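You operate a simulated robot arm through the tools that you are given. There is no shell and no other tool.

The job below is to be done with a simulated robot arm. You get a single attempt, and the scene is never put back.

TASK
Wind 2 m of grey cable onto the hand winder and brake it.
Fine: cable end into the violet pocket first, lever to FREE to wind, back to HOLD after.

It is judged by the outcome, as a careful person would: the job done as asked, and still so three seconds after it is handed in. It fails if anything else is knocked over, pushed out of place, dropped, spilled or broken.

THE ROBOT
A 5-joint arm with a two-finger parallel gripper, fixed in place. Base frame: the origin is at the foot of the arm, x ahead of it, y to its left, z up. Units: m, rad, N and s.
It reaches about 1.134 m from its shoulder. Its first joint turns from -2.601 to 2.601 rad. Payload 1.57 kg.
The tool frame sits at the grasp point between the pads (the TCP): z along the fingers, y along the line on which they close. The tips reach 0.03 m beyond it. The gripper opens to 0.11 m. The fingers are 0.024 m wide and 0.012 m thick; the gripper's body (0.048 by 0.112 m) begins 0.078 m behind the TCP.
Orientation is that of the tool frame in the base frame, as [roll, pitch, yaw] about the fixed x, y, z axes, in that order (R = Rz(yaw) Ry(pitch) Rx(roll)). With the fingers straight down and closing along the base's y, the tool's x points along the base's -x, its y along +y and its z along -z.

THE INTERFACE
- The arm moves only by the tool drive_tool. Its argument "deltas" is a list of rows, each a list of 3 entries, a list of its own where there are three numbers: the shift along the base's x, y, z in m, then the turn, a rotation vector about the base's x, y, z in rad, then the closure, from 0 (fully open) to 1 (shut). In form: [[[tx, ty, tz], [wx, wy, wz], jaw], ...]. A call has 1 to 20 rows; each row is the pose to reach, as a shift and turn from the pose commanded when the call began. A row lasts 0.2 s, in which the tool goes at most 0.05 m and 0.15 rad; a call with a longer step from one row to the next is refused whole, and so is a gripper value outside its range. Where a pose cannot be reached the arm comes as near as it can. A force on the tool above 40 N (or 10 N above the force at the start of the call, whichever is more), or a blocked arm, ends the call early, and 0.2 s more pass. Each finger travels about 0.153 m/s and halts on what it meets, pressing with about 36 N; the grip force reading is that of the motor and also rises with nothing between the fingers. The clock runs only during rows and for 0.2 s after the last one: add rows that repeat a pose to give the fingers time. It gives the time, the measured TCP pose, the force on the tool (base axes), the opening and the grip force at its end, in the units of the frame above (readings bear some noise), with the torque about the TCP (base axes, N m) and any sound that the robot's microphone picked up.
- Cameras (640 x 400 px; columns grow to the right, rows downward): "scene" is fixed at [0.4017, 0.5011, 1.4104]; the picture's right is [-0.74, -0.67, 0.00], its down [-0.50, 0.55, -0.67] and it looks along [0.45, -0.50, -0.74] (base axes); focal length 288 px, centre (320, 200). "wrist" rides on the gripper at [0.07, 0.016, -0.141] in the tool frame; the picture's right is [-0.23, 0.97, 0.00], its down [-0.86, -0.20, -0.48] and it looks along [-0.47, -0.11, 0.88] (tool axes); focal length 222 px, centre (320, 200). There is no depth. A picture from a camera that has moved, and an enlarged one, comes with that camera's place and axes in the base frame and with its lens.
- capture(camera): a new picture of that camera. It takes no simulated time.
- slide_trunk(by): slides the trunk up (or, below 0, down) by that many m; the arm rides with it, the base frame stays. It gives what a move gives, with no picture.
- inspect(camera, box): a new picture of the part [left, top, right, bottom] of that camera's present view, enlarged. It takes no simulated time.
- job_done(): hands the job in; it is judged then, once.

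Places have to be worked out from the pictures, the camera data and where the tool is seen. Open the gripper and draw the arm clear of the work before you hand the job in, unless the task says otherwise.

The tools are called as name(argument=value, ...) on one line, values as JSON. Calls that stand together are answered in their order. drive_tool: Moves the arm, as the interface text tells. Its arguments: {"type":"object","properties":{"deltas":{"type":"array"}},"required":["deltas"]} The other tools are called the same way: slide_trunk (by) slides the trunk up or down; capture (camera) takes a picture; inspect (camera, box) takes an enlarged picture of a part of a camera's view; job_done () hands the job in.

At the start:

```text
t: 0.0
tcp_pos: [0.6787, -0.0297, 1.0885]
orientation: [3.14, 0.002, 3.139]
wrist_force: [-0.3, 0.3, -0.4]
moment: [0.01, 0.01, -0.01]
opening: 0.1101
gripper_force: 0.0
trunk travel left (down, up): [-0.822, 0.148]
```

scene: 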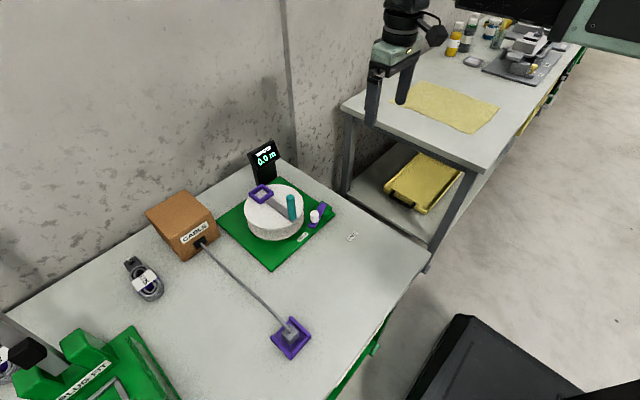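
wrist: 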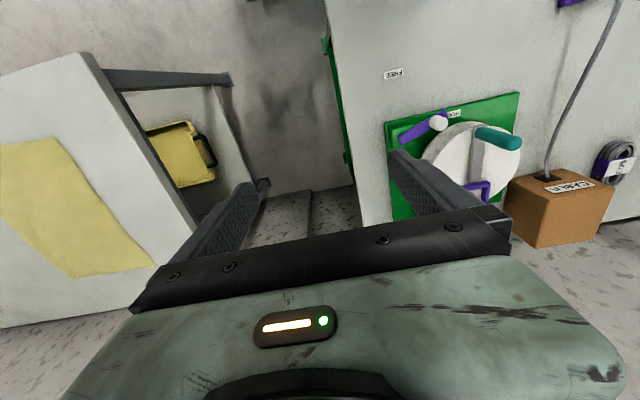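

I start by looking closely at the winder, lever and cable end in the scene camera before moving anything.

inspect(camera="scene", box=[210, 130, 370, 280])

inspect(camera="scene", box=[180, 220, 340, 370])

inspect(camera="wrist", box=[360, 0, 640, 260])

```text
2.67 times, centred on (290, 205) of scene
camera zoom: at [0.4017, 0.5011, 1.4104], right [-0.74, -0.67, 0.0], down [-0.5, 0.55, -0.67], along [0.45, -0.5, -0.74], focal length 769 px, centre (400, 187)
```

zoom: 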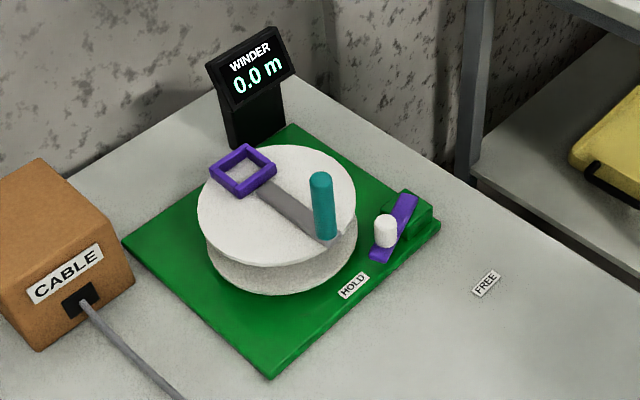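

```text
2.67 times, centred on (260, 295) of scene
camera zoom: at [0.4017, 0.5011, 1.4104], right [-0.74, -0.67, 0.0], down [-0.5, 0.55, -0.67], along [0.45, -0.5, -0.74], focal length 769 px, centre (480, -53)
```

zoom: 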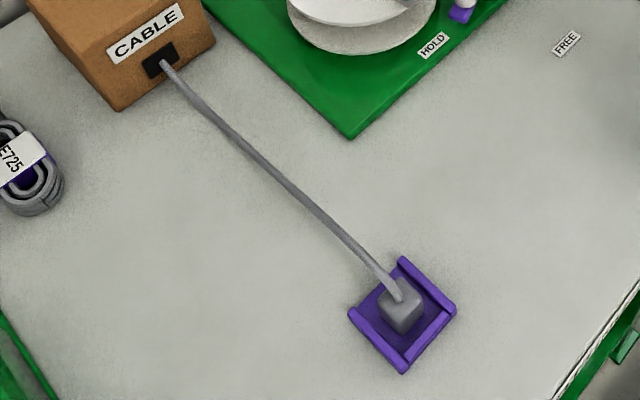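

```text
1.54 times, centred on (500, 130) of wrist
camera zoom: at [0.6095, -0.0126, 1.2289], right [0.23, 0.97, 0.0], down [0.85, -0.2, 0.48], along [0.47, -0.11, -0.88], focal length 342 px, centre (43, 308)
```

zoom: 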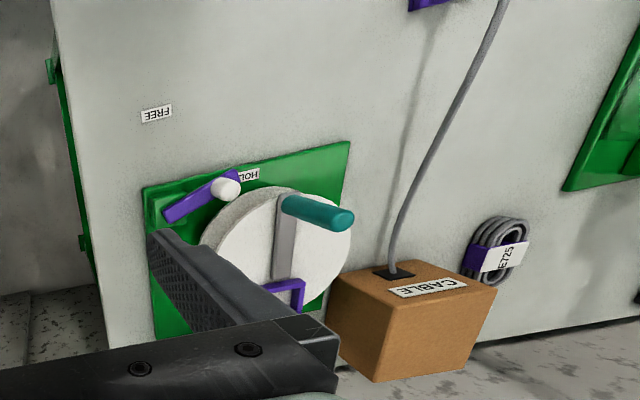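

Triangulating the FREE label gives a table top at z≈0.78, with the drum near (0.80, 0.23) and its top at about z 0.86. I move the wrist camera over the winder for a better look, staying high.

drive_tool(deltas=[[[0.02, 0.04, 0.0], [0, 0, 0], 0], [[0.04, 0.08, 0.0], [0, 0, 0], 0], [[0.06, 0.12, 0.0], [0, 0, 0], 0], [[0.08, 0.16, 0.0], [0, 0, 0], 0], [[0.1, 0.2, 0.0], [0, 0, 0], 0], [[0.12, 0.24, 0.0], [0, 0, 0], 0], [[0.12, 0.24, 0.0], [0, 0, 0], 0]])

capture(camera="wrist")

capture(camera="scene")

```text
t: 1.6
tcp_pos: [0.8, 0.2114, 1.0888]
orientation: [-3.14, 0.002, 3.139]
wrist_force: [-0.7, 0.0, 0.2]
moment: [0.01, 0.03, -0.03]
opening: 0.1099
gripper_force: 0.0
trunk travel left (down, up): [-0.822, 0.148]
```

```text
taken
camera wrist: at [0.7301, 0.2289, 1.2289], right [0.23, 0.97, 0.0], down [0.85, -0.2, 0.48], along [0.47, -0.11, -0.88], focal length 222 px, centre (320, 200)
```

wrist: 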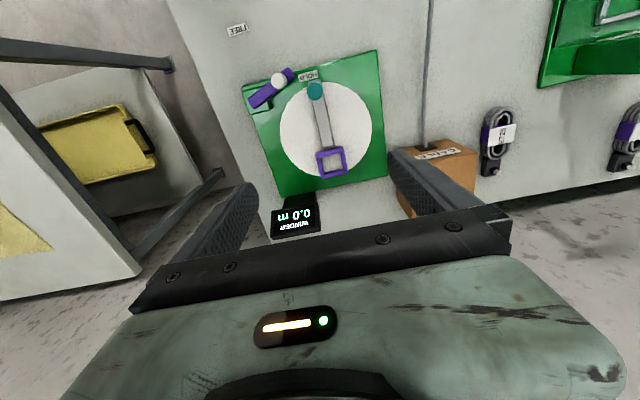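

```text
taken
```

scene: 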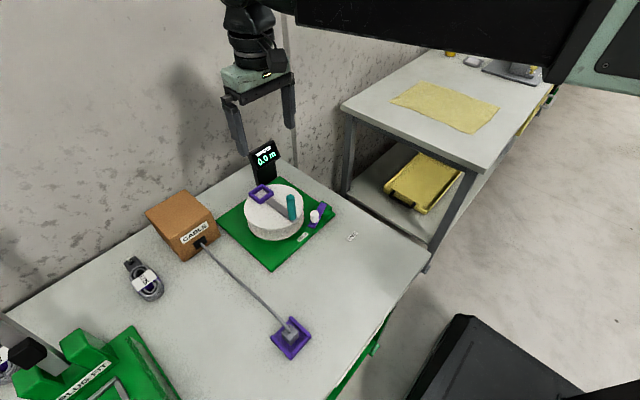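

inspect(camera="wrist", box=[220, 10, 420, 240])

inspect(camera="scene", box=[235, 135, 345, 245])

inspect(camera="scene", box=[265, 305, 325, 365])

```text
1.74 times, centred on (320, 125) of wrist
camera zoom: at [0.7301, 0.2289, 1.2289], right [0.23, 0.97, 0.0], down [0.85, -0.2, 0.48], along [0.47, -0.11, -0.88], focal length 386 px, centre (320, 330)
```

zoom: 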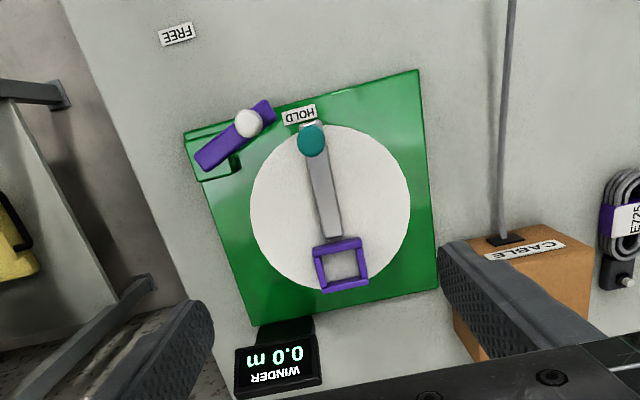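

```text
3.64 times, centred on (290, 190) of scene
camera zoom: at [0.4017, 0.5011, 1.4104], right [-0.74, -0.67, 0.0], down [-0.5, 0.55, -0.67], along [0.45, -0.5, -0.74], focal length 1049 px, centre (429, 236)
```

zoom: 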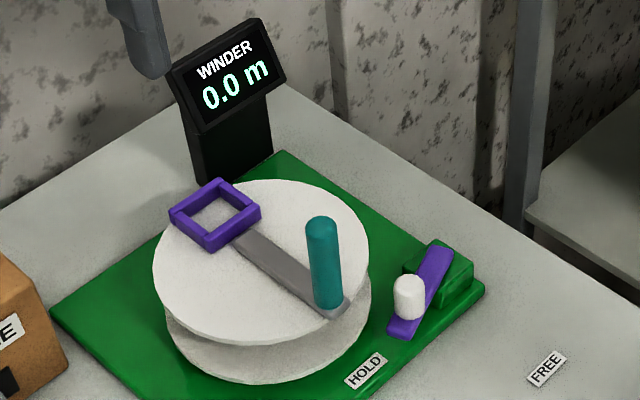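

```text
6.67 times, centred on (295, 335) of scene
camera zoom: at [0.4017, 0.5011, 1.4104], right [-0.74, -0.67, 0.0], down [-0.5, 0.55, -0.67], along [0.45, -0.5, -0.74], focal length 1922 px, centre (487, -700)
```

zoom: 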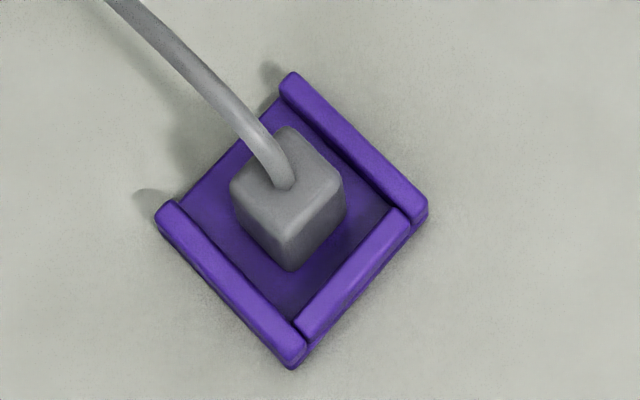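

The readings give: connector block at ~(0.572, 0.401), z 0.79–0.82. The pocket is at ~(0.851, 0.224), its rim at z≈0.88. The crank handle is at ~(0.740, 0.223), top 0.947, and the lever knob at ~(0.719, 0.170), top 0.86. I go above the cable end at a safe height and look from there.

drive_tool(deltas=[[[-0.03, 0.03, 0.0], [0, 0, 0], 0], [[-0.06, 0.06, 0.0], [0, 0, 0], 0], [[-0.09, 0.09, 0.0], [0, 0, 0], 0], [[-0.12, 0.12, 0.0], [0, 0, 0], 0], [[-0.15, 0.14, 0.0], [0, 0, 0], 0], [[-0.18, 0.16, 0.0], [0, 0, 0], 0], [[-0.21, 0.18, 0.0], [0, 0, 0], 0], [[-0.228, 0.19, -0.04], [0, 0, 0], 0], [[-0.228, 0.19, -0.08], [0, 0, 0], 0], [[-0.228, 0.19, -0.08], [0, 0, 0], 0]])

capture(camera="wrist")

inspect(camera="wrist", box=[220, 40, 420, 190])

capture(camera="scene")

```text
t: 3.8
tcp_pos: [0.5745, 0.4002, 1.0891]
orientation: [-3.141, 0.0, -3.141]
wrist_force: [1.0, 1.2, 0.1]
moment: [-0.01, 0.0, 0.01]
opening: 0.11
gripper_force: 0.0
out of reach, approached as far as the arm can: row 8, 9, 10
trunk travel left (down, up): [-0.822, 0.148]
```

```text
taken
camera wrist: at [0.5031, 0.4168, 1.2289], right [0.23, 0.97, 0.0], down [0.85, -0.2, 0.48], along [0.47, -0.11, -0.88], focal length 222 px, centre (320, 200)
```

wrist: 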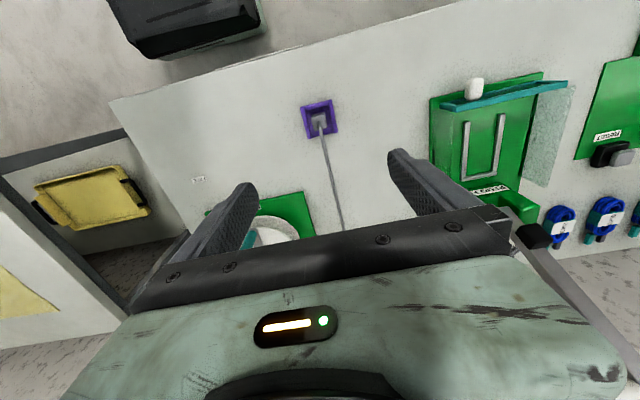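

```text
2.67 times, centred on (320, 115) of wrist
camera zoom: at [0.5031, 0.4168, 1.2289], right [0.23, 0.97, 0.0], down [0.85, -0.2, 0.48], along [0.47, -0.11, -0.88], focal length 592 px, centre (320, 427)
```

zoom: 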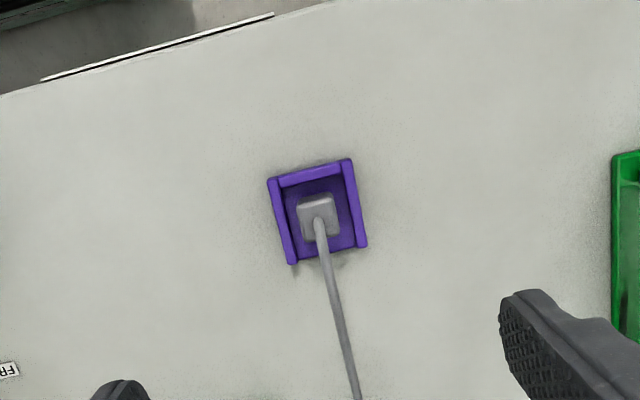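

```text
taken
```

scene: 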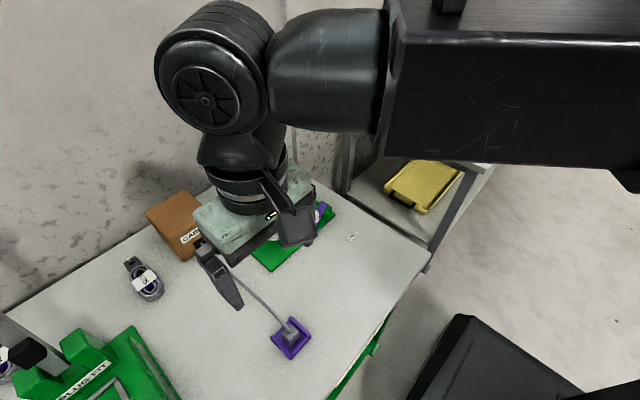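

The arm can't go lower here at this trunk height, so I slide the trunk down 0.15 m; that leaves the tips near z 0.91, still well above the cable end (top ≈0.82).

slide_trunk(by=-0.15)

inspect(camera="wrist", box=[220, 40, 420, 190])

capture(camera="scene")

```text
t: 5.5
tcp_pos: [0.5728, 0.3998, 0.9377]
orientation: [3.14, 0.002, 3.139]
wrist_force: [0.0, -0.3, 0.1]
moment: [0.02, 0.02, 0.03]
opening: 0.11
gripper_force: 0.2
trunk travel left (down, up): [-0.672, 0.298]
```

```text
2.67 times, centred on (320, 115) of wrist
camera zoom: at [0.5031, 0.4167, 1.079], right [0.23, 0.97, 0.0], down [0.85, -0.2, 0.48], along [0.47, -0.11, -0.88], focal length 592 px, centre (320, 427)
```

zoom: 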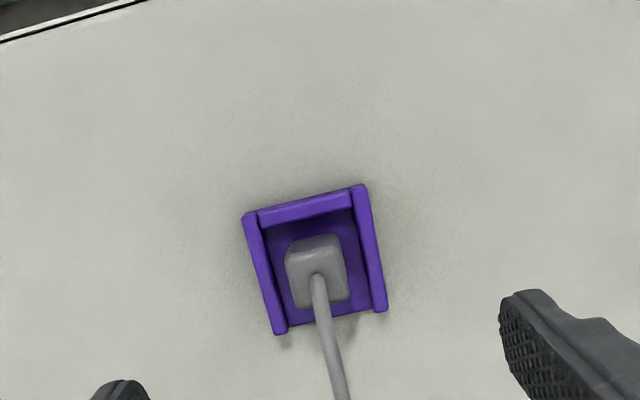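

```text
taken
```

scene: 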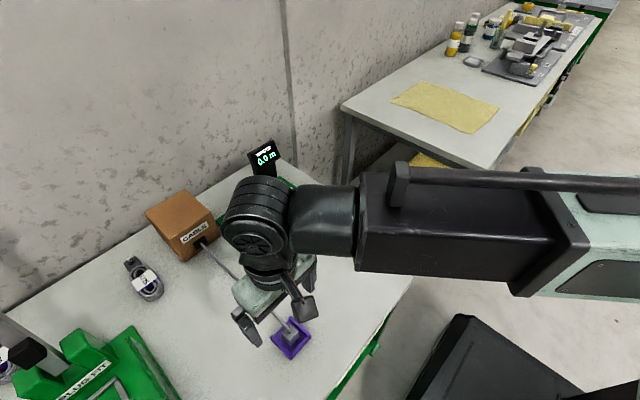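

The block's top centre now reads about (0.569, 0.401), so the fingers straddle it along y, clear of the cable that leaves toward +x. I go down to TCP z≈0.845 with partly closed fingers and check the height.

drive_tool(deltas=[[[-0.003, 0.0, -0.03], [0, 0, 0], 0.2], [[-0.003, 0.0, -0.06], [0, 0, 0], 0.3], [[-0.003, 0.0, -0.08], [0, 0, 0], 0.35], [[-0.003, 0.0, -0.093], [0, 0, 0], 0.35], [[-0.003, 0.0, -0.093], [0, 0, 0], 0.35]])

inspect(camera="wrist", box=[220, 80, 420, 230])

inspect(camera="scene", box=[220, 260, 360, 380])

```text
t: 6.8
tcp_pos: [0.5721, 0.3999, 0.9389]
orientation: [3.141, 0.001, 3.141]
wrist_force: [-0.7, 0.3, 1.0]
moment: [0.01, -0.01, 0.04]
opening: 0.0716
gripper_force: 0.1
out of reach, approached as far as the arm can: row 1, 2, 3, 4, 5
trunk travel left (down, up): [-0.672, 0.298]
```

```text
2.67 times, centred on (320, 155) of wrist
camera zoom: at [0.5032, 0.4168, 1.0789], right [0.23, 0.97, 0.0], down [0.85, -0.2, 0.48], along [0.47, -0.11, -0.88], focal length 592 px, centre (320, 320)
```

zoom: 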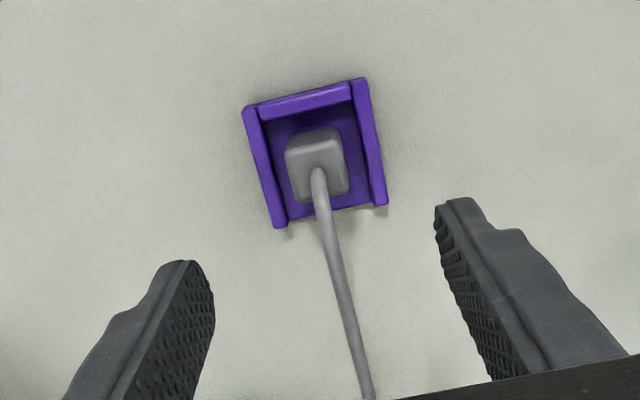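

```text
3.33 times, centred on (290, 320) of scene
camera zoom: at [0.4017, 0.5011, 1.4104], right [-0.74, -0.67, 0.0], down [-0.5, 0.55, -0.67], along [0.45, -0.5, -0.74], focal length 961 px, centre (420, -200)
```

zoom: 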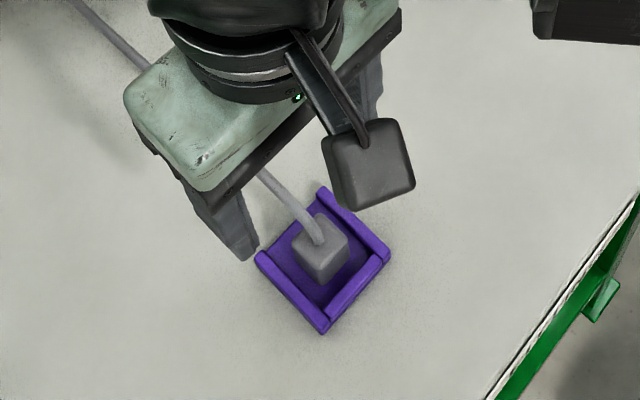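

Lowering is blocked by the arm's limit relative to the trunk, so I raise the tool 0.12 m. Then I slide the trunk down 0.20 m, leaving the arm room to do the fine lowering.

drive_tool(deltas=[[[-0.002, 0.0, 0.04], [0, 0, 0], 0.35], [[-0.002, 0.0, 0.08], [0, 0, 0], 0.35], [[-0.002, 0.0, 0.12], [0, 0, 0], 0.35], [[-0.002, 0.0, 0.12], [0, 0, 0], 0.35]])

slide_trunk(by=-0.19)

inspect(camera="wrist", box=[220, 80, 420, 230])

inspect(camera="scene", box=[220, 260, 360, 380])

```text
t: 7.8
tcp_pos: [0.5737, 0.4014, 0.9391]
orientation: [-3.141, 0.002, 3.139]
wrist_force: [-0.2, -1.0, 0.4]
moment: [0.02, -0.01, 0.01]
opening: 0.0716
gripper_force: 0.1
out of reach, approached as far as the arm can: row 1, 2, 3, 4
trunk travel left (down, up): [-0.672, 0.298]
```

```text
t: 9.1
tcp_pos: [0.5722, 0.399, 0.8099]
orientation: [-3.141, 0.007, 3.141]
wrist_force: [-3.5, -7.4, 50.8]
moment: [-0.95, 0.72, 0.62]
opening: 0.069
gripper_force: 0.1
trunk travel left (down, up): [-0.54, 0.43]
stopped: the force on the tool passed its limit at 372 N (the readings are from after the stop); the commanded pose is now the measured one
```

```text
2.67 times, centred on (320, 155) of wrist
camera zoom: at [0.5017, 0.4151, 0.95], right [0.23, 0.97, 0.0], down [0.85, -0.2, 0.49], along [0.47, -0.11, -0.87], focal length 592 px, centre (320, 320)
```

zoom: 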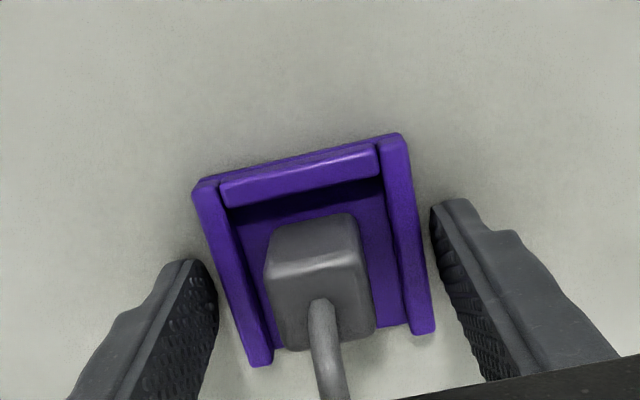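

```text
3.33 times, centred on (290, 320) of scene
camera zoom: at [0.4017, 0.5011, 1.4104], right [-0.74, -0.67, 0.0], down [-0.5, 0.55, -0.67], along [0.45, -0.5, -0.74], focal length 961 px, centre (420, -200)
```

zoom: 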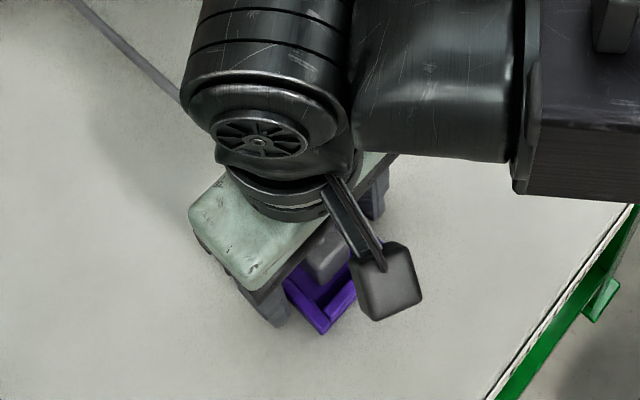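

That slide ran on past my plan: the earlier upward move hadn't taken effect, because the commanded pose had drifted below reach. The tips then pressed the table at z≈0.78, outside the tray. Nothing appears displaced; I relieve the pressure by raising the tool with the arm and check the scene.

drive_tool(deltas=[[[0.0, 0.0, 0.02], [0, 0, 0], 0.35], [[0.0, 0.0, 0.05], [0, 0, 0], 0.35], [[0.0, 0.0, 0.09], [0, 0, 0], 0.35], [[0.0, 0.0, 0.12], [0, 0, 0], 0.35], [[0.0, 0.0, 0.12], [0, 0, 0], 0.35]])

inspect(camera="wrist", box=[220, 80, 420, 230])

capture(camera="scene")

```text
t: 9.8
tcp_pos: [0.5735, 0.3996, 0.8104]
orientation: [3.14, 0.011, 3.14]
wrist_force: [-0.6, 2.0, 64.0]
moment: [-2.38, 0.74, -0.07]
opening: 0.0714
gripper_force: 0.0
out of reach, approached as far as the arm can: row 1, 2, 3
trunk travel left (down, up): [-0.54, 0.43]
stopped in row 3: the force on the tool passed its limit at 62 N (the readings are from after the stop); the commanded pose is now the measured one
```

```text
2.67 times, centred on (320, 155) of wrist
camera zoom: at [0.5013, 0.4164, 0.9498], right [0.23, 0.97, 0.0], down [0.85, -0.2, 0.49], along [0.48, -0.11, -0.87], focal length 592 px, centre (320, 320)
```

zoom: 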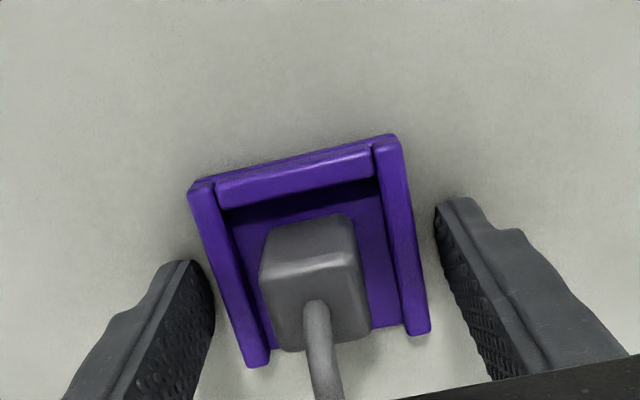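

```text
taken
```

scene: 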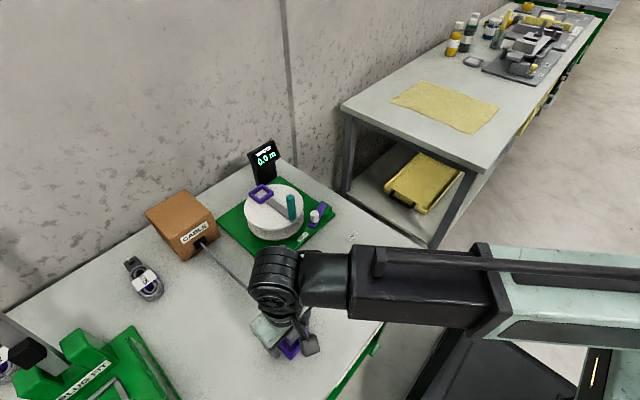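

The arm still can't lift from here, so I slide the trunk back up 0.10 m, which simply lifts the tool off the table.

slide_trunk(by=0.1)

capture(camera="scene")

inspect(camera="wrist", box=[220, 80, 420, 230])

```text
t: 11.1
tcp_pos: [0.5752, 0.4021, 0.9078]
orientation: [3.14, 0.006, 3.141]
wrist_force: [0.5, -0.7, -0.2]
moment: [0.0, -0.02, -0.01]
opening: 0.0715
gripper_force: 0.0
trunk travel left (down, up): [-0.64, 0.33]
```

```text
taken
```

scene: 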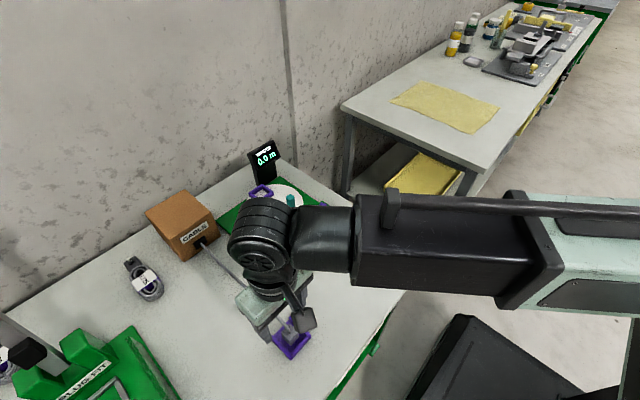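

```text
2.67 times, centred on (320, 155) of wrist
camera zoom: at [0.5043, 0.4182, 1.0467], right [0.23, 0.97, 0.0], down [0.85, -0.2, 0.48], along [0.47, -0.11, -0.87], focal length 592 px, centre (320, 320)
```

zoom: 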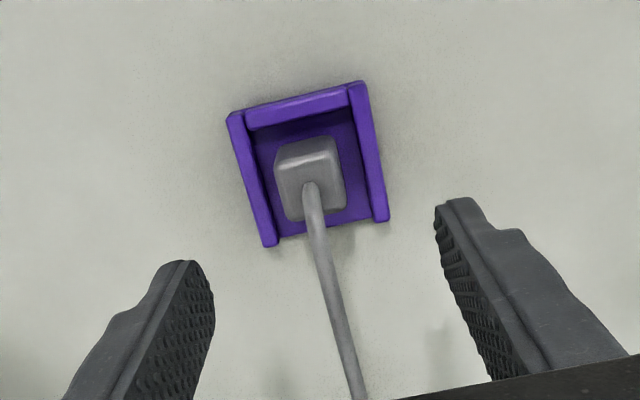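

The tool is free again and the tray and block look undisturbed. I test the arm's vertical freedom with a small upward move.

drive_tool(deltas=[[[0.0, 0.0, 0.02], [0, 0, 0], 0.35], [[0.0, 0.0, 0.04], [0, 0, 0], 0.35], [[0.0, 0.0, 0.04], [0, 0, 0], 0.35]])

```text
t: 11.9
tcp_pos: [0.5747, 0.401, 0.9064]
orientation: [3.139, 0.008, 3.139]
wrist_force: [0.3, -1.1, 0.0]
moment: [0.01, 0.01, -0.06]
opening: 0.0715
gripper_force: 0.0
out of reach, approached as far as the arm can: row 1, 2, 3
trunk travel left (down, up): [-0.64, 0.33]
```

Upward moves are refused too, so I suspect the orientation adopted after the contact stop is slightly tilted (pitch ≈0.007) out of the arm's plane. I probe with tiny 1–2 cm free-air moves and small tilt corrections to see which rows are accepted.

drive_tool(deltas=[[[0.0, 0.0, 0.0], [0, 0, 0], 0.35], [[0.0, 0.0, 0.01], [0, 0.007, 0], 0.35], [[0.0, 0.0, 0.01], [-0.001, 0.007, 0], 0.35], [[0.0, 0.0, 0.01], [-0.002, 0.007, 0], 0.35], [[0.0, 0.0, 0.01], [-0.004, 0.007, 0], 0.35], [[0.0, 0.0, 0.01], [0, 0.01, 0], 0.35], [[0.0, 0.0, 0.01], [0.002, 0.007, 0], 0.35], [[0.0, 0.0, 0.02], [0.0, 0.0, 0], 0.35], [[0.015, 0.01, 0.02], [0.0, 0.0, 0], 0.35], [[0.03, 0.02, 0.02], [0.0, 0.0, 0], 0.35]])

```text
t: 14.1
tcp_pos: [0.6051, 0.4225, 0.9072]
orientation: [3.14, 0.008, 3.14]
wrist_force: [-0.3, 0.1, 0.5]
moment: [-0.01, -0.02, -0.01]
opening: 0.0716
gripper_force: 0.1
out of reach, approached as far as the arm can: row 2, 3, 4, 5, 6, 7, 8, 9, 10
trunk travel left (down, up): [-0.64, 0.33]
```

The readings make it clear: x/y moves work but z never changes by arm. The arm is telescoping, so height comes only from the trunk. I level the small residual tilt and re-centre over the block in x/y.

drive_tool(deltas=[[[-0.015, -0.01, 0.0], [-0.0046, 0.0066, 0], 0.35], [[-0.03, -0.02, 0.0], [-0.0046, 0.0066, 0], 0.35], [[-0.035, -0.021, 0.0], [-0.0046, 0.0066, 0], 0.35], [[-0.035, -0.021, 0.0], [-0.0046, 0.0066, 0], 0.35]])

inspect(camera="wrist", box=[220, 80, 420, 230])

```text
t: 15.1
tcp_pos: [0.5691, 0.4022, 0.9063]
orientation: [-3.138, 0.003, 3.14]
wrist_force: [-0.5, 0.9, -0.4]
moment: [-0.03, 0.0, 0.01]
opening: 0.0715
gripper_force: 0.1
trunk travel left (down, up): [-0.64, 0.33]
```

```text
2.67 times, centred on (320, 155) of wrist
camera zoom: at [0.4996, 0.4184, 1.0471], right [0.23, 0.97, 0.0], down [0.85, -0.2, 0.48], along [0.47, -0.11, -0.88], focal length 592 px, centre (320, 320)
```

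zoom: 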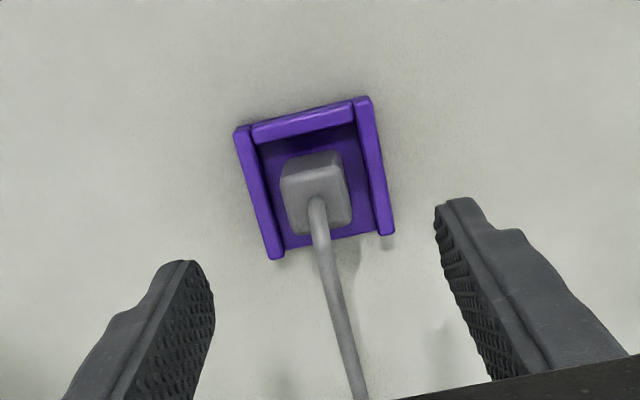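

Centred within ~1 mm of the block (0.568, 0.401). The contact put the table at z≈0.78, so I nudge y slightly and slide the trunk down 0.07 m to TCP ≈0.836, tips ≈0.806.

drive_tool(deltas=[[[-0.001, -0.0013, 0.0], [0, 0, 0], 0.45], [[-0.001, -0.0013, 0.0], [0, 0, 0], 0.45]])

slide_trunk(by=-0.07)

inspect(camera="wrist", box=[220, 80, 420, 230])

inspect(camera="scene", box=[230, 280, 350, 380])

```text
t: 15.7
tcp_pos: [0.5705, 0.4017, 0.9066]
orientation: [-3.139, 0.001, 3.141]
wrist_force: [0.5, -0.4, 0.7]
moment: [0.02, 0.01, 0.01]
opening: 0.0605
gripper_force: 0.1
trunk travel left (down, up): [-0.64, 0.33]
```

```text
t: 16.8
tcp_pos: [0.5687, 0.3992, 0.8367]
orientation: [-3.137, 0.001, 3.14]
wrist_force: [-0.2, 0.1, 0.4]
moment: [-0.01, 0.01, -0.03]
opening: 0.0603
gripper_force: 0.1
trunk travel left (down, up): [-0.57, 0.4]
```

```text
2.67 times, centred on (320, 155) of wrist
camera zoom: at [0.4988, 0.4169, 0.9772], right [0.23, 0.97, 0.0], down [0.85, -0.2, 0.48], along [0.47, -0.11, -0.88], focal length 592 px, centre (320, 320)
```

zoom: 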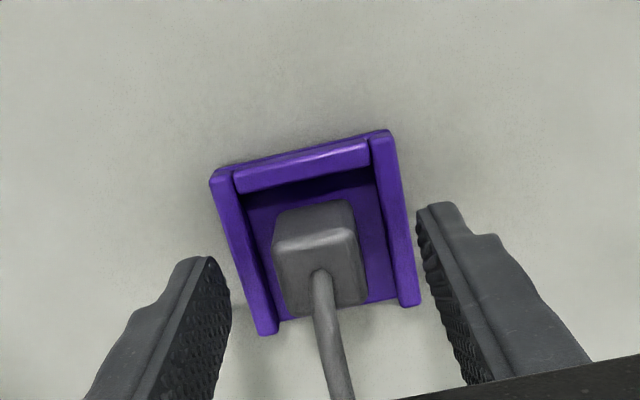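

```text
4.00 times, centred on (290, 330) of scene
camera zoom: at [0.4017, 0.5011, 1.4104], right [-0.74, -0.67, 0.0], down [-0.5, 0.55, -0.67], along [0.45, -0.5, -0.74], focal length 1154 px, centre (440, -320)
```

zoom: 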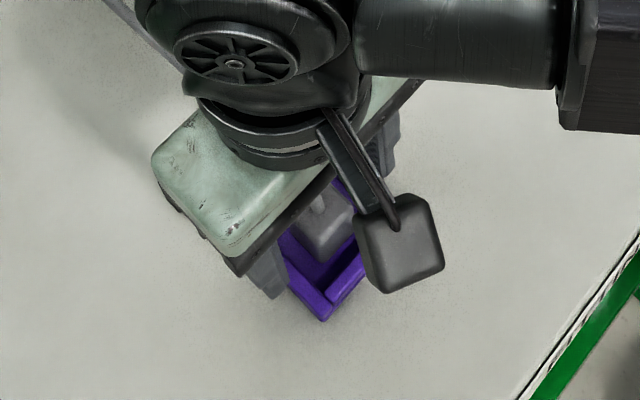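

The tips are at z≈0.806, just above the tray walls, straddling the block (top ≈0.82). I close and check the opening: ~0.024 means block, ~0.057 would mean tray.

drive_tool(deltas=[[[0, 0, 0.0], [0, 0, 0], 0.6], [[0, 0, 0.0], [0, 0, 0], 0.7], [[0, 0, 0.0], [0, 0, 0], 0.8], [[0, 0, 0.0], [0, 0, 0], 0.9], [[0, 0, 0.0], [0, 0, 0], 0.9]])

inspect(camera="wrist", box=[220, 80, 420, 230])

```text
t: 18.0
tcp_pos: [0.569, 0.3994, 0.8371]
orientation: [-3.138, 0.002, 3.141]
wrist_force: [0.1, 0.3, 0.4]
moment: [0.04, 0.01, -0.03]
opening: 0.0247
gripper_force: 35.6
trunk travel left (down, up): [-0.57, 0.4]
```

```text
2.67 times, centred on (320, 155) of wrist
camera zoom: at [0.4988, 0.4169, 0.9772], right [0.23, 0.97, 0.0], down [0.85, -0.2, 0.48], along [0.47, -0.11, -0.88], focal length 592 px, centre (320, 320)
```

zoom: 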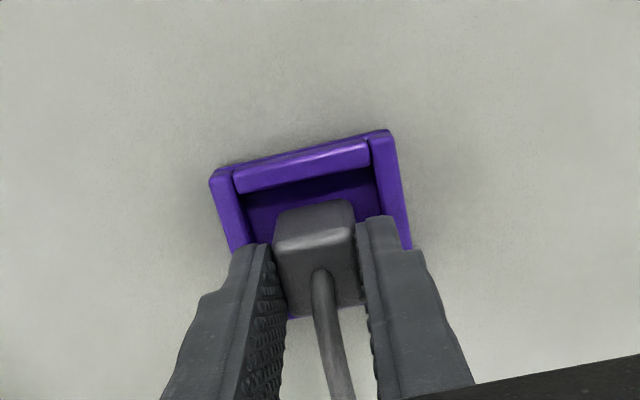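

The block is gripped (opening 0.0247, 36 N). I lift 0.19 m with the trunk, high enough to clear the crank handle, and check.

slide_trunk(by=0.19)

capture(camera="wrist")

capture(camera="scene")

```text
t: 20.1
tcp_pos: [0.5687, 0.4001, 1.0261]
orientation: [-3.136, 0.001, 3.14]
wrist_force: [0.0, -0.4, -0.1]
moment: [0.0, 0.03, -0.01]
opening: 0.0244
gripper_force: 36.4
trunk travel left (down, up): [-0.76, 0.21]
```

```text
taken
camera wrist: at [0.4989, 0.417, 1.1671], right [0.23, 0.97, 0.0], down [0.85, -0.2, 0.48], along [0.47, -0.11, -0.88], focal length 222 px, centre (320, 200)
```

wrist: 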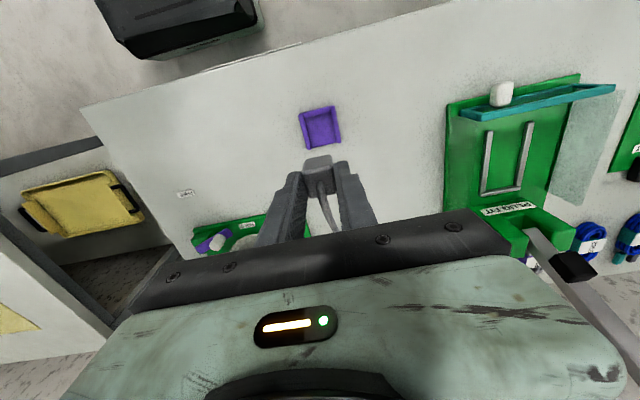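

```text
taken
```

scene: 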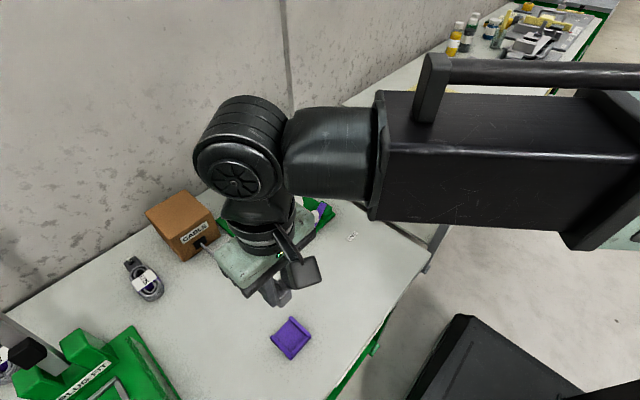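

The block left the tray cleanly with the cable trailing. I now carry it at this height to above the pocket near (0.851, 0.224) and check alignment from there.

drive_tool(deltas=[[[0.028, -0.018, 0], [0, 0, 0], 0.9], [[0.056, -0.035, 0], [0, 0, 0], 0.9], [[0.085, -0.053, 0], [0, 0, 0], 0.9], [[0.113, -0.071, 0], [0, 0, 0], 0.9], [[0.141, -0.088, 0], [0, 0, 0], 0.9], [[0.169, -0.106, 0], [0, 0, 0], 0.9], [[0.197, -0.124, 0], [0, 0, 0], 0.9], [[0.226, -0.141, 0], [0, 0, 0], 0.9], [[0.254, -0.159, 0], [0, 0, 0], 0.9], [[0.282, -0.1765, 0], [0, 0, 0], 0.9], [[0.282, -0.1765, 0], [0, 0, 0], 0.9]])

capture(camera="wrist")

inspect(camera="wrist", box=[220, 40, 420, 190])

capture(camera="scene")

```text
t: 22.5
tcp_pos: [0.8521, 0.2214, 1.0259]
orientation: [-3.139, 0.001, -3.141]
wrist_force: [0.1, -0.5, -0.1]
moment: [0.02, 0.0, 0.02]
opening: 0.0244
gripper_force: 36.6
trunk travel left (down, up): [-0.76, 0.21]
```

```text
taken
camera wrist: at [0.7818, 0.2388, 1.1671], right [0.23, 0.97, 0.0], down [0.85, -0.2, 0.48], along [0.47, -0.11, -0.88], focal length 222 px, centre (320, 200)
```

wrist: 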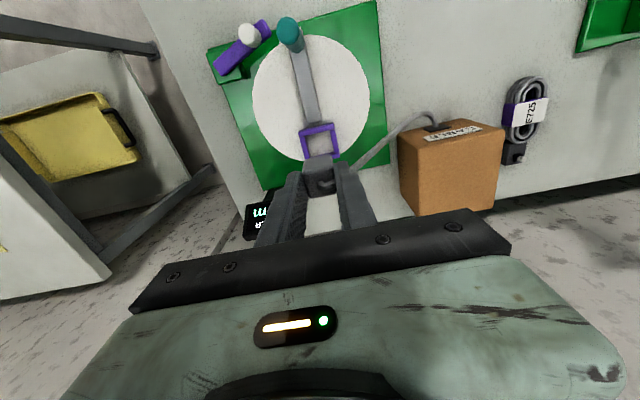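

```text
2.67 times, centred on (320, 115) of wrist
camera zoom: at [0.7818, 0.2388, 1.1671], right [0.23, 0.97, 0.0], down [0.85, -0.2, 0.48], along [0.47, -0.11, -0.88], focal length 592 px, centre (320, 427)
```

zoom: 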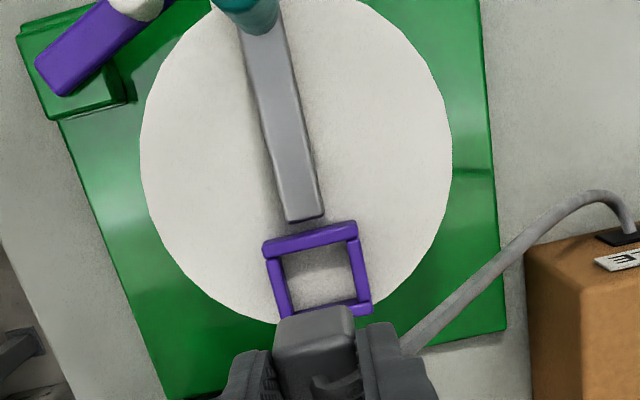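

```text
taken
```

scene: 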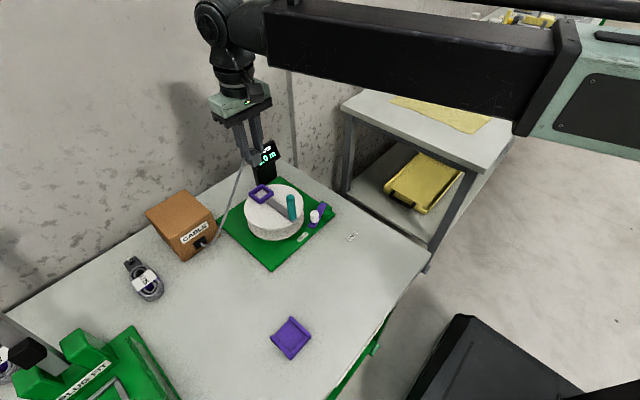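

From the wrist view the pocket centre is ≈(0.853, 0.2205) and the block is ≈(0.851, 0.223). I shift by (+0.002, −0.0025), then lower 0.085 m so the block hangs just over the pocket rim.

drive_tool(deltas=[[[0.002, -0.0025, 0], [0, 0, 0], 0.9], [[0.002, -0.0025, 0], [0, 0, 0], 0.9]])

slide_trunk(by=-0.082)

inspect(camera="wrist", box=[240, 80, 400, 200])

inspect(camera="scene", box=[210, 130, 350, 240])

```text
t: 23.1
tcp_pos: [0.8537, 0.2201, 1.0268]
orientation: [-3.138, 0.001, 3.14]
wrist_force: [0.1, -0.1, 0.4]
moment: [0.02, 0.0, 0.01]
opening: 0.0245
gripper_force: 36.0
trunk travel left (down, up): [-0.76, 0.21]
```

```text
t: 24.3
tcp_pos: [0.852, 0.2188, 0.9446]
orientation: [-3.139, 0.002, 3.141]
wrist_force: [0.2, 0.1, 0.6]
moment: [-0.01, -0.04, -0.02]
opening: 0.0248
gripper_force: 35.6
trunk travel left (down, up): [-0.678, 0.292]
```

```text
3.33 times, centred on (320, 140) of wrist
camera zoom: at [0.7828, 0.237, 1.0852], right [0.23, 0.97, 0.0], down [0.85, -0.2, 0.48], along [0.47, -0.11, -0.88], focal length 740 px, centre (320, 400)
```

zoom: 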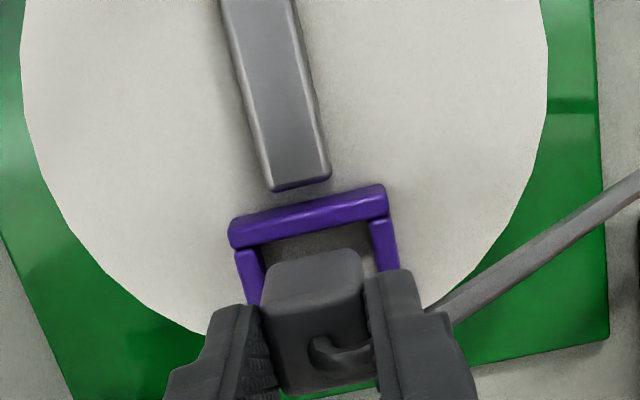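

```text
3.64 times, centred on (280, 185) of scene
camera zoom: at [0.4017, 0.5011, 1.4104], right [-0.74, -0.67, 0.0], down [-0.5, 0.55, -0.67], along [0.45, -0.5, -0.74], focal length 1049 px, centre (466, 254)
```

zoom: 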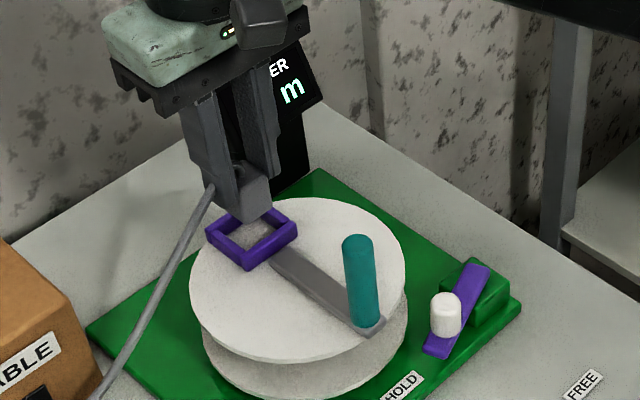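

Lateral alignment looks good; the pocket's inner span is x≈0.839–0.871 while the block's front face is ≈0.840. I shift +0.002 in x and lower 0.02 m so the block starts entering.

drive_tool(deltas=[[[0.002, 0, 0], [0, 0, 0], 0.9], [[0.002, 0, 0], [0, 0, 0], 0.9]])

slide_trunk(by=-0.02)

inspect(camera="wrist", box=[240, 80, 400, 200])

inspect(camera="scene", box=[210, 130, 350, 240])

```text
t: 24.9
tcp_pos: [0.8535, 0.2206, 0.9446]
orientation: [-3.137, 0.001, 3.139]
wrist_force: [0.9, -0.3, -0.5]
moment: [0.02, 0.0, -0.01]
opening: 0.0246
gripper_force: 36.2
trunk travel left (down, up): [-0.678, 0.292]
```

```text
t: 25.5
tcp_pos: [0.8552, 0.2205, 0.9241]
orientation: [-3.137, 0.003, 3.141]
wrist_force: [-0.4, 0.9, -0.6]
moment: [0.01, 0.01, 0.03]
opening: 0.0245
gripper_force: 36.1
trunk travel left (down, up): [-0.658, 0.312]
```

```text
3.33 times, centred on (320, 140) of wrist
camera zoom: at [0.7844, 0.2372, 1.0651], right [0.23, 0.97, 0.0], down [0.85, -0.2, 0.48], along [0.47, -0.11, -0.88], focal length 740 px, centre (320, 400)
```

zoom: 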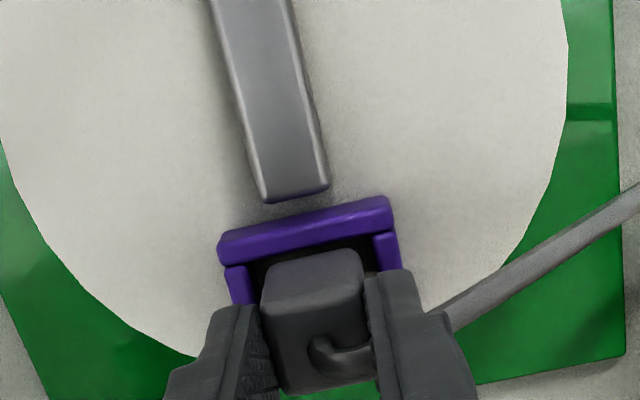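

```text
3.64 times, centred on (280, 185) of scene
camera zoom: at [0.4017, 0.5011, 1.4104], right [-0.74, -0.67, 0.0], down [-0.5, 0.55, -0.67], along [0.45, -0.5, -0.74], focal length 1049 px, centre (466, 254)
```

zoom: 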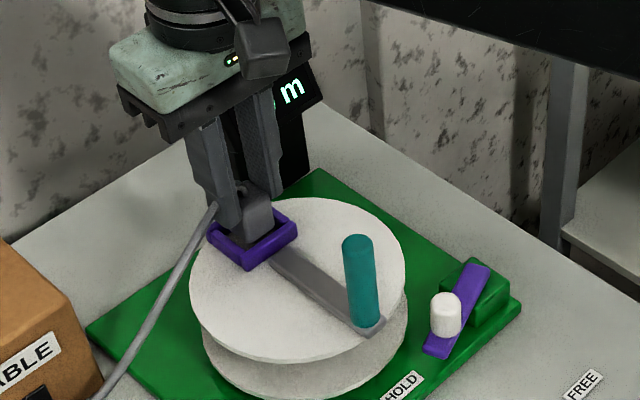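

The block sits inside the pocket outline, centred, no contact force yet. I lower another 0.01 m.

slide_trunk(by=-0.01)

inspect(camera="wrist", box=[240, 80, 400, 200])

inspect(camera="scene", box=[210, 130, 350, 240])

```text
t: 26.1
tcp_pos: [0.8548, 0.2208, 0.9148]
orientation: [-3.138, 0.001, 3.139]
wrist_force: [-0.6, 0.2, -0.2]
moment: [-0.01, 0.02, 0.0]
opening: 0.0247
gripper_force: 35.8
trunk travel left (down, up): [-0.648, 0.322]
```

```text
3.33 times, centred on (320, 140) of wrist
camera zoom: at [0.7844, 0.2372, 1.0551], right [0.23, 0.97, 0.0], down [0.85, -0.2, 0.48], along [0.47, -0.11, -0.88], focal length 740 px, centre (320, 400)
```

zoom: 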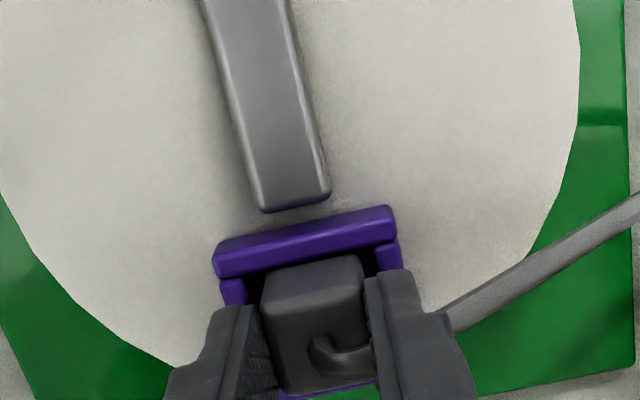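

```text
3.64 times, centred on (280, 185) of scene
camera zoom: at [0.4017, 0.5011, 1.4104], right [-0.74, -0.67, 0.0], down [-0.5, 0.55, -0.67], along [0.45, -0.5, -0.74], focal length 1049 px, centre (466, 254)
```

zoom: 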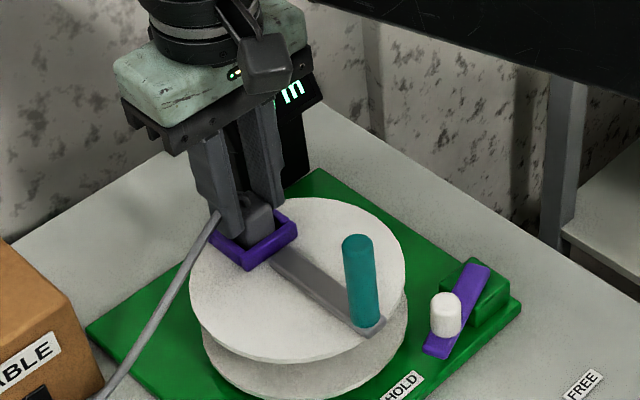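

Still no contact; the fingertips (~0.885) approach the pocket rim, so I lower in small steps of 4 mm and watch the force.

slide_trunk(by=-0.004)

inspect(camera="scene", box=[240, 170, 300, 210])

```text
t: 26.6
tcp_pos: [0.8551, 0.2194, 0.9113]
orientation: [-3.139, 0.001, 3.139]
wrist_force: [2.7, 0.2, 11.5]
moment: [0.07, -0.15, -0.01]
opening: 0.0245
gripper_force: 35.8
trunk travel left (down, up): [-0.644, 0.326]
```

```text
10.00 times, centred on (270, 190) of scene
camera zoom: at [0.4017, 0.5011, 1.4104], right [-0.74, -0.67, 0.0], down [-0.5, 0.55, -0.67], along [0.45, -0.5, -0.74], focal length 2884 px, centre (820, 300)
```

zoom: 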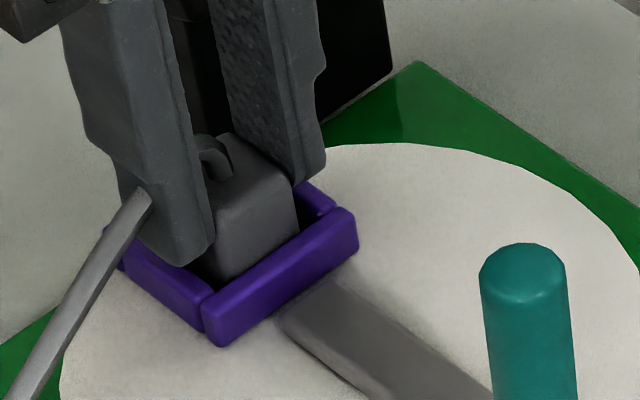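

Light contact (≈11 N) and the block sits down inside the pocket walls. I release it, opening gradually.

drive_tool(deltas=[[[0, 0, 0], [0, 0, 0], 0.75], [[0, 0, 0], [0, 0, 0], 0.65], [[0, 0, 0], [0, 0, 0], 0.5], [[0, 0, 0], [0, 0, 0], 0.45], [[0, 0, 0], [0, 0, 0], 0.45]])

inspect(camera="scene", box=[240, 130, 320, 210])

inspect(camera="wrist", box=[240, 80, 400, 200])

```text
t: 27.9
tcp_pos: [0.8546, 0.2202, 0.9095]
orientation: [-3.138, 0.003, 3.139]
wrist_force: [-0.1, 0.5, -0.6]
moment: [0.01, -0.01, -0.02]
opening: 0.0607
gripper_force: 0.1
trunk travel left (down, up): [-0.644, 0.326]
```

```text
5.00 times, centred on (280, 170) of scene
camera zoom: at [0.4017, 0.5011, 1.4104], right [-0.74, -0.67, 0.0], down [-0.5, 0.55, -0.67], along [0.45, -0.5, -0.74], focal length 1442 px, centre (520, 350)
```

zoom: 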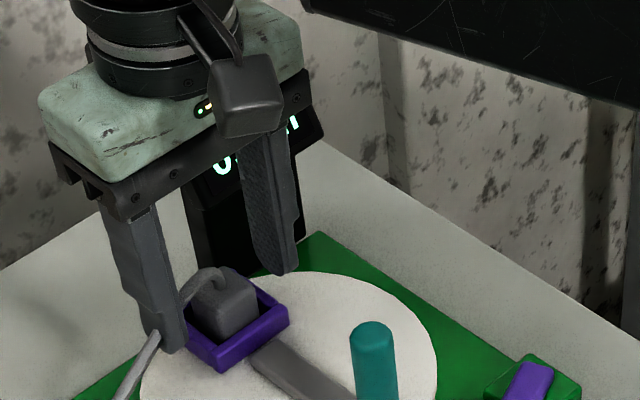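

```text
3.33 times, centred on (320, 140) of wrist
camera zoom: at [0.7844, 0.2372, 1.0511], right [0.23, 0.97, 0.0], down [0.85, -0.2, 0.48], along [0.47, -0.11, -0.88], focal length 740 px, centre (320, 400)
```

zoom: 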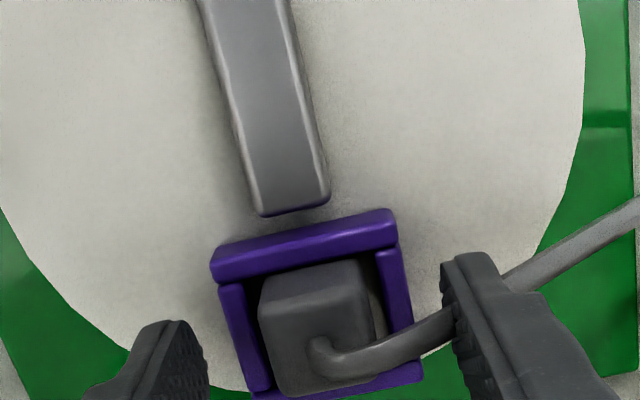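

The block is released in the pocket with no force on the tool. I raise the gripper a little and verify that the block stays.

slide_trunk(by=0.06)

inspect(camera="scene", box=[210, 130, 350, 240])

inspect(camera="wrist", box=[200, 20, 440, 200])

```text
t: 28.9
tcp_pos: [0.8547, 0.2198, 0.9712]
orientation: [-3.138, 0.0, 3.141]
wrist_force: [-0.4, -0.3, -0.3]
moment: [-0.01, 0.03, 0.0]
opening: 0.0603
gripper_force: 0.0
trunk travel left (down, up): [-0.704, 0.266]
```

```text
3.64 times, centred on (280, 185) of scene
camera zoom: at [0.4017, 0.5011, 1.4104], right [-0.74, -0.67, 0.0], down [-0.5, 0.55, -0.67], along [0.45, -0.5, -0.74], focal length 1049 px, centre (466, 254)
```

zoom: 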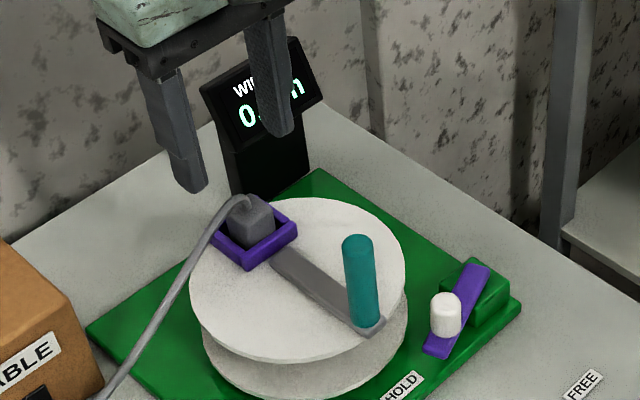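

```text
2.22 times, centred on (320, 110) of wrist
camera zoom: at [0.7845, 0.2372, 1.1111], right [0.23, 0.97, 0.0], down [0.85, -0.2, 0.48], along [0.47, -0.11, -0.88], focal length 494 px, centre (320, 400)
```

zoom: 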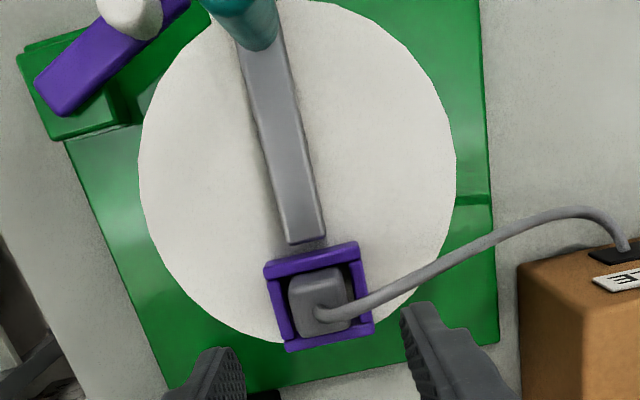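

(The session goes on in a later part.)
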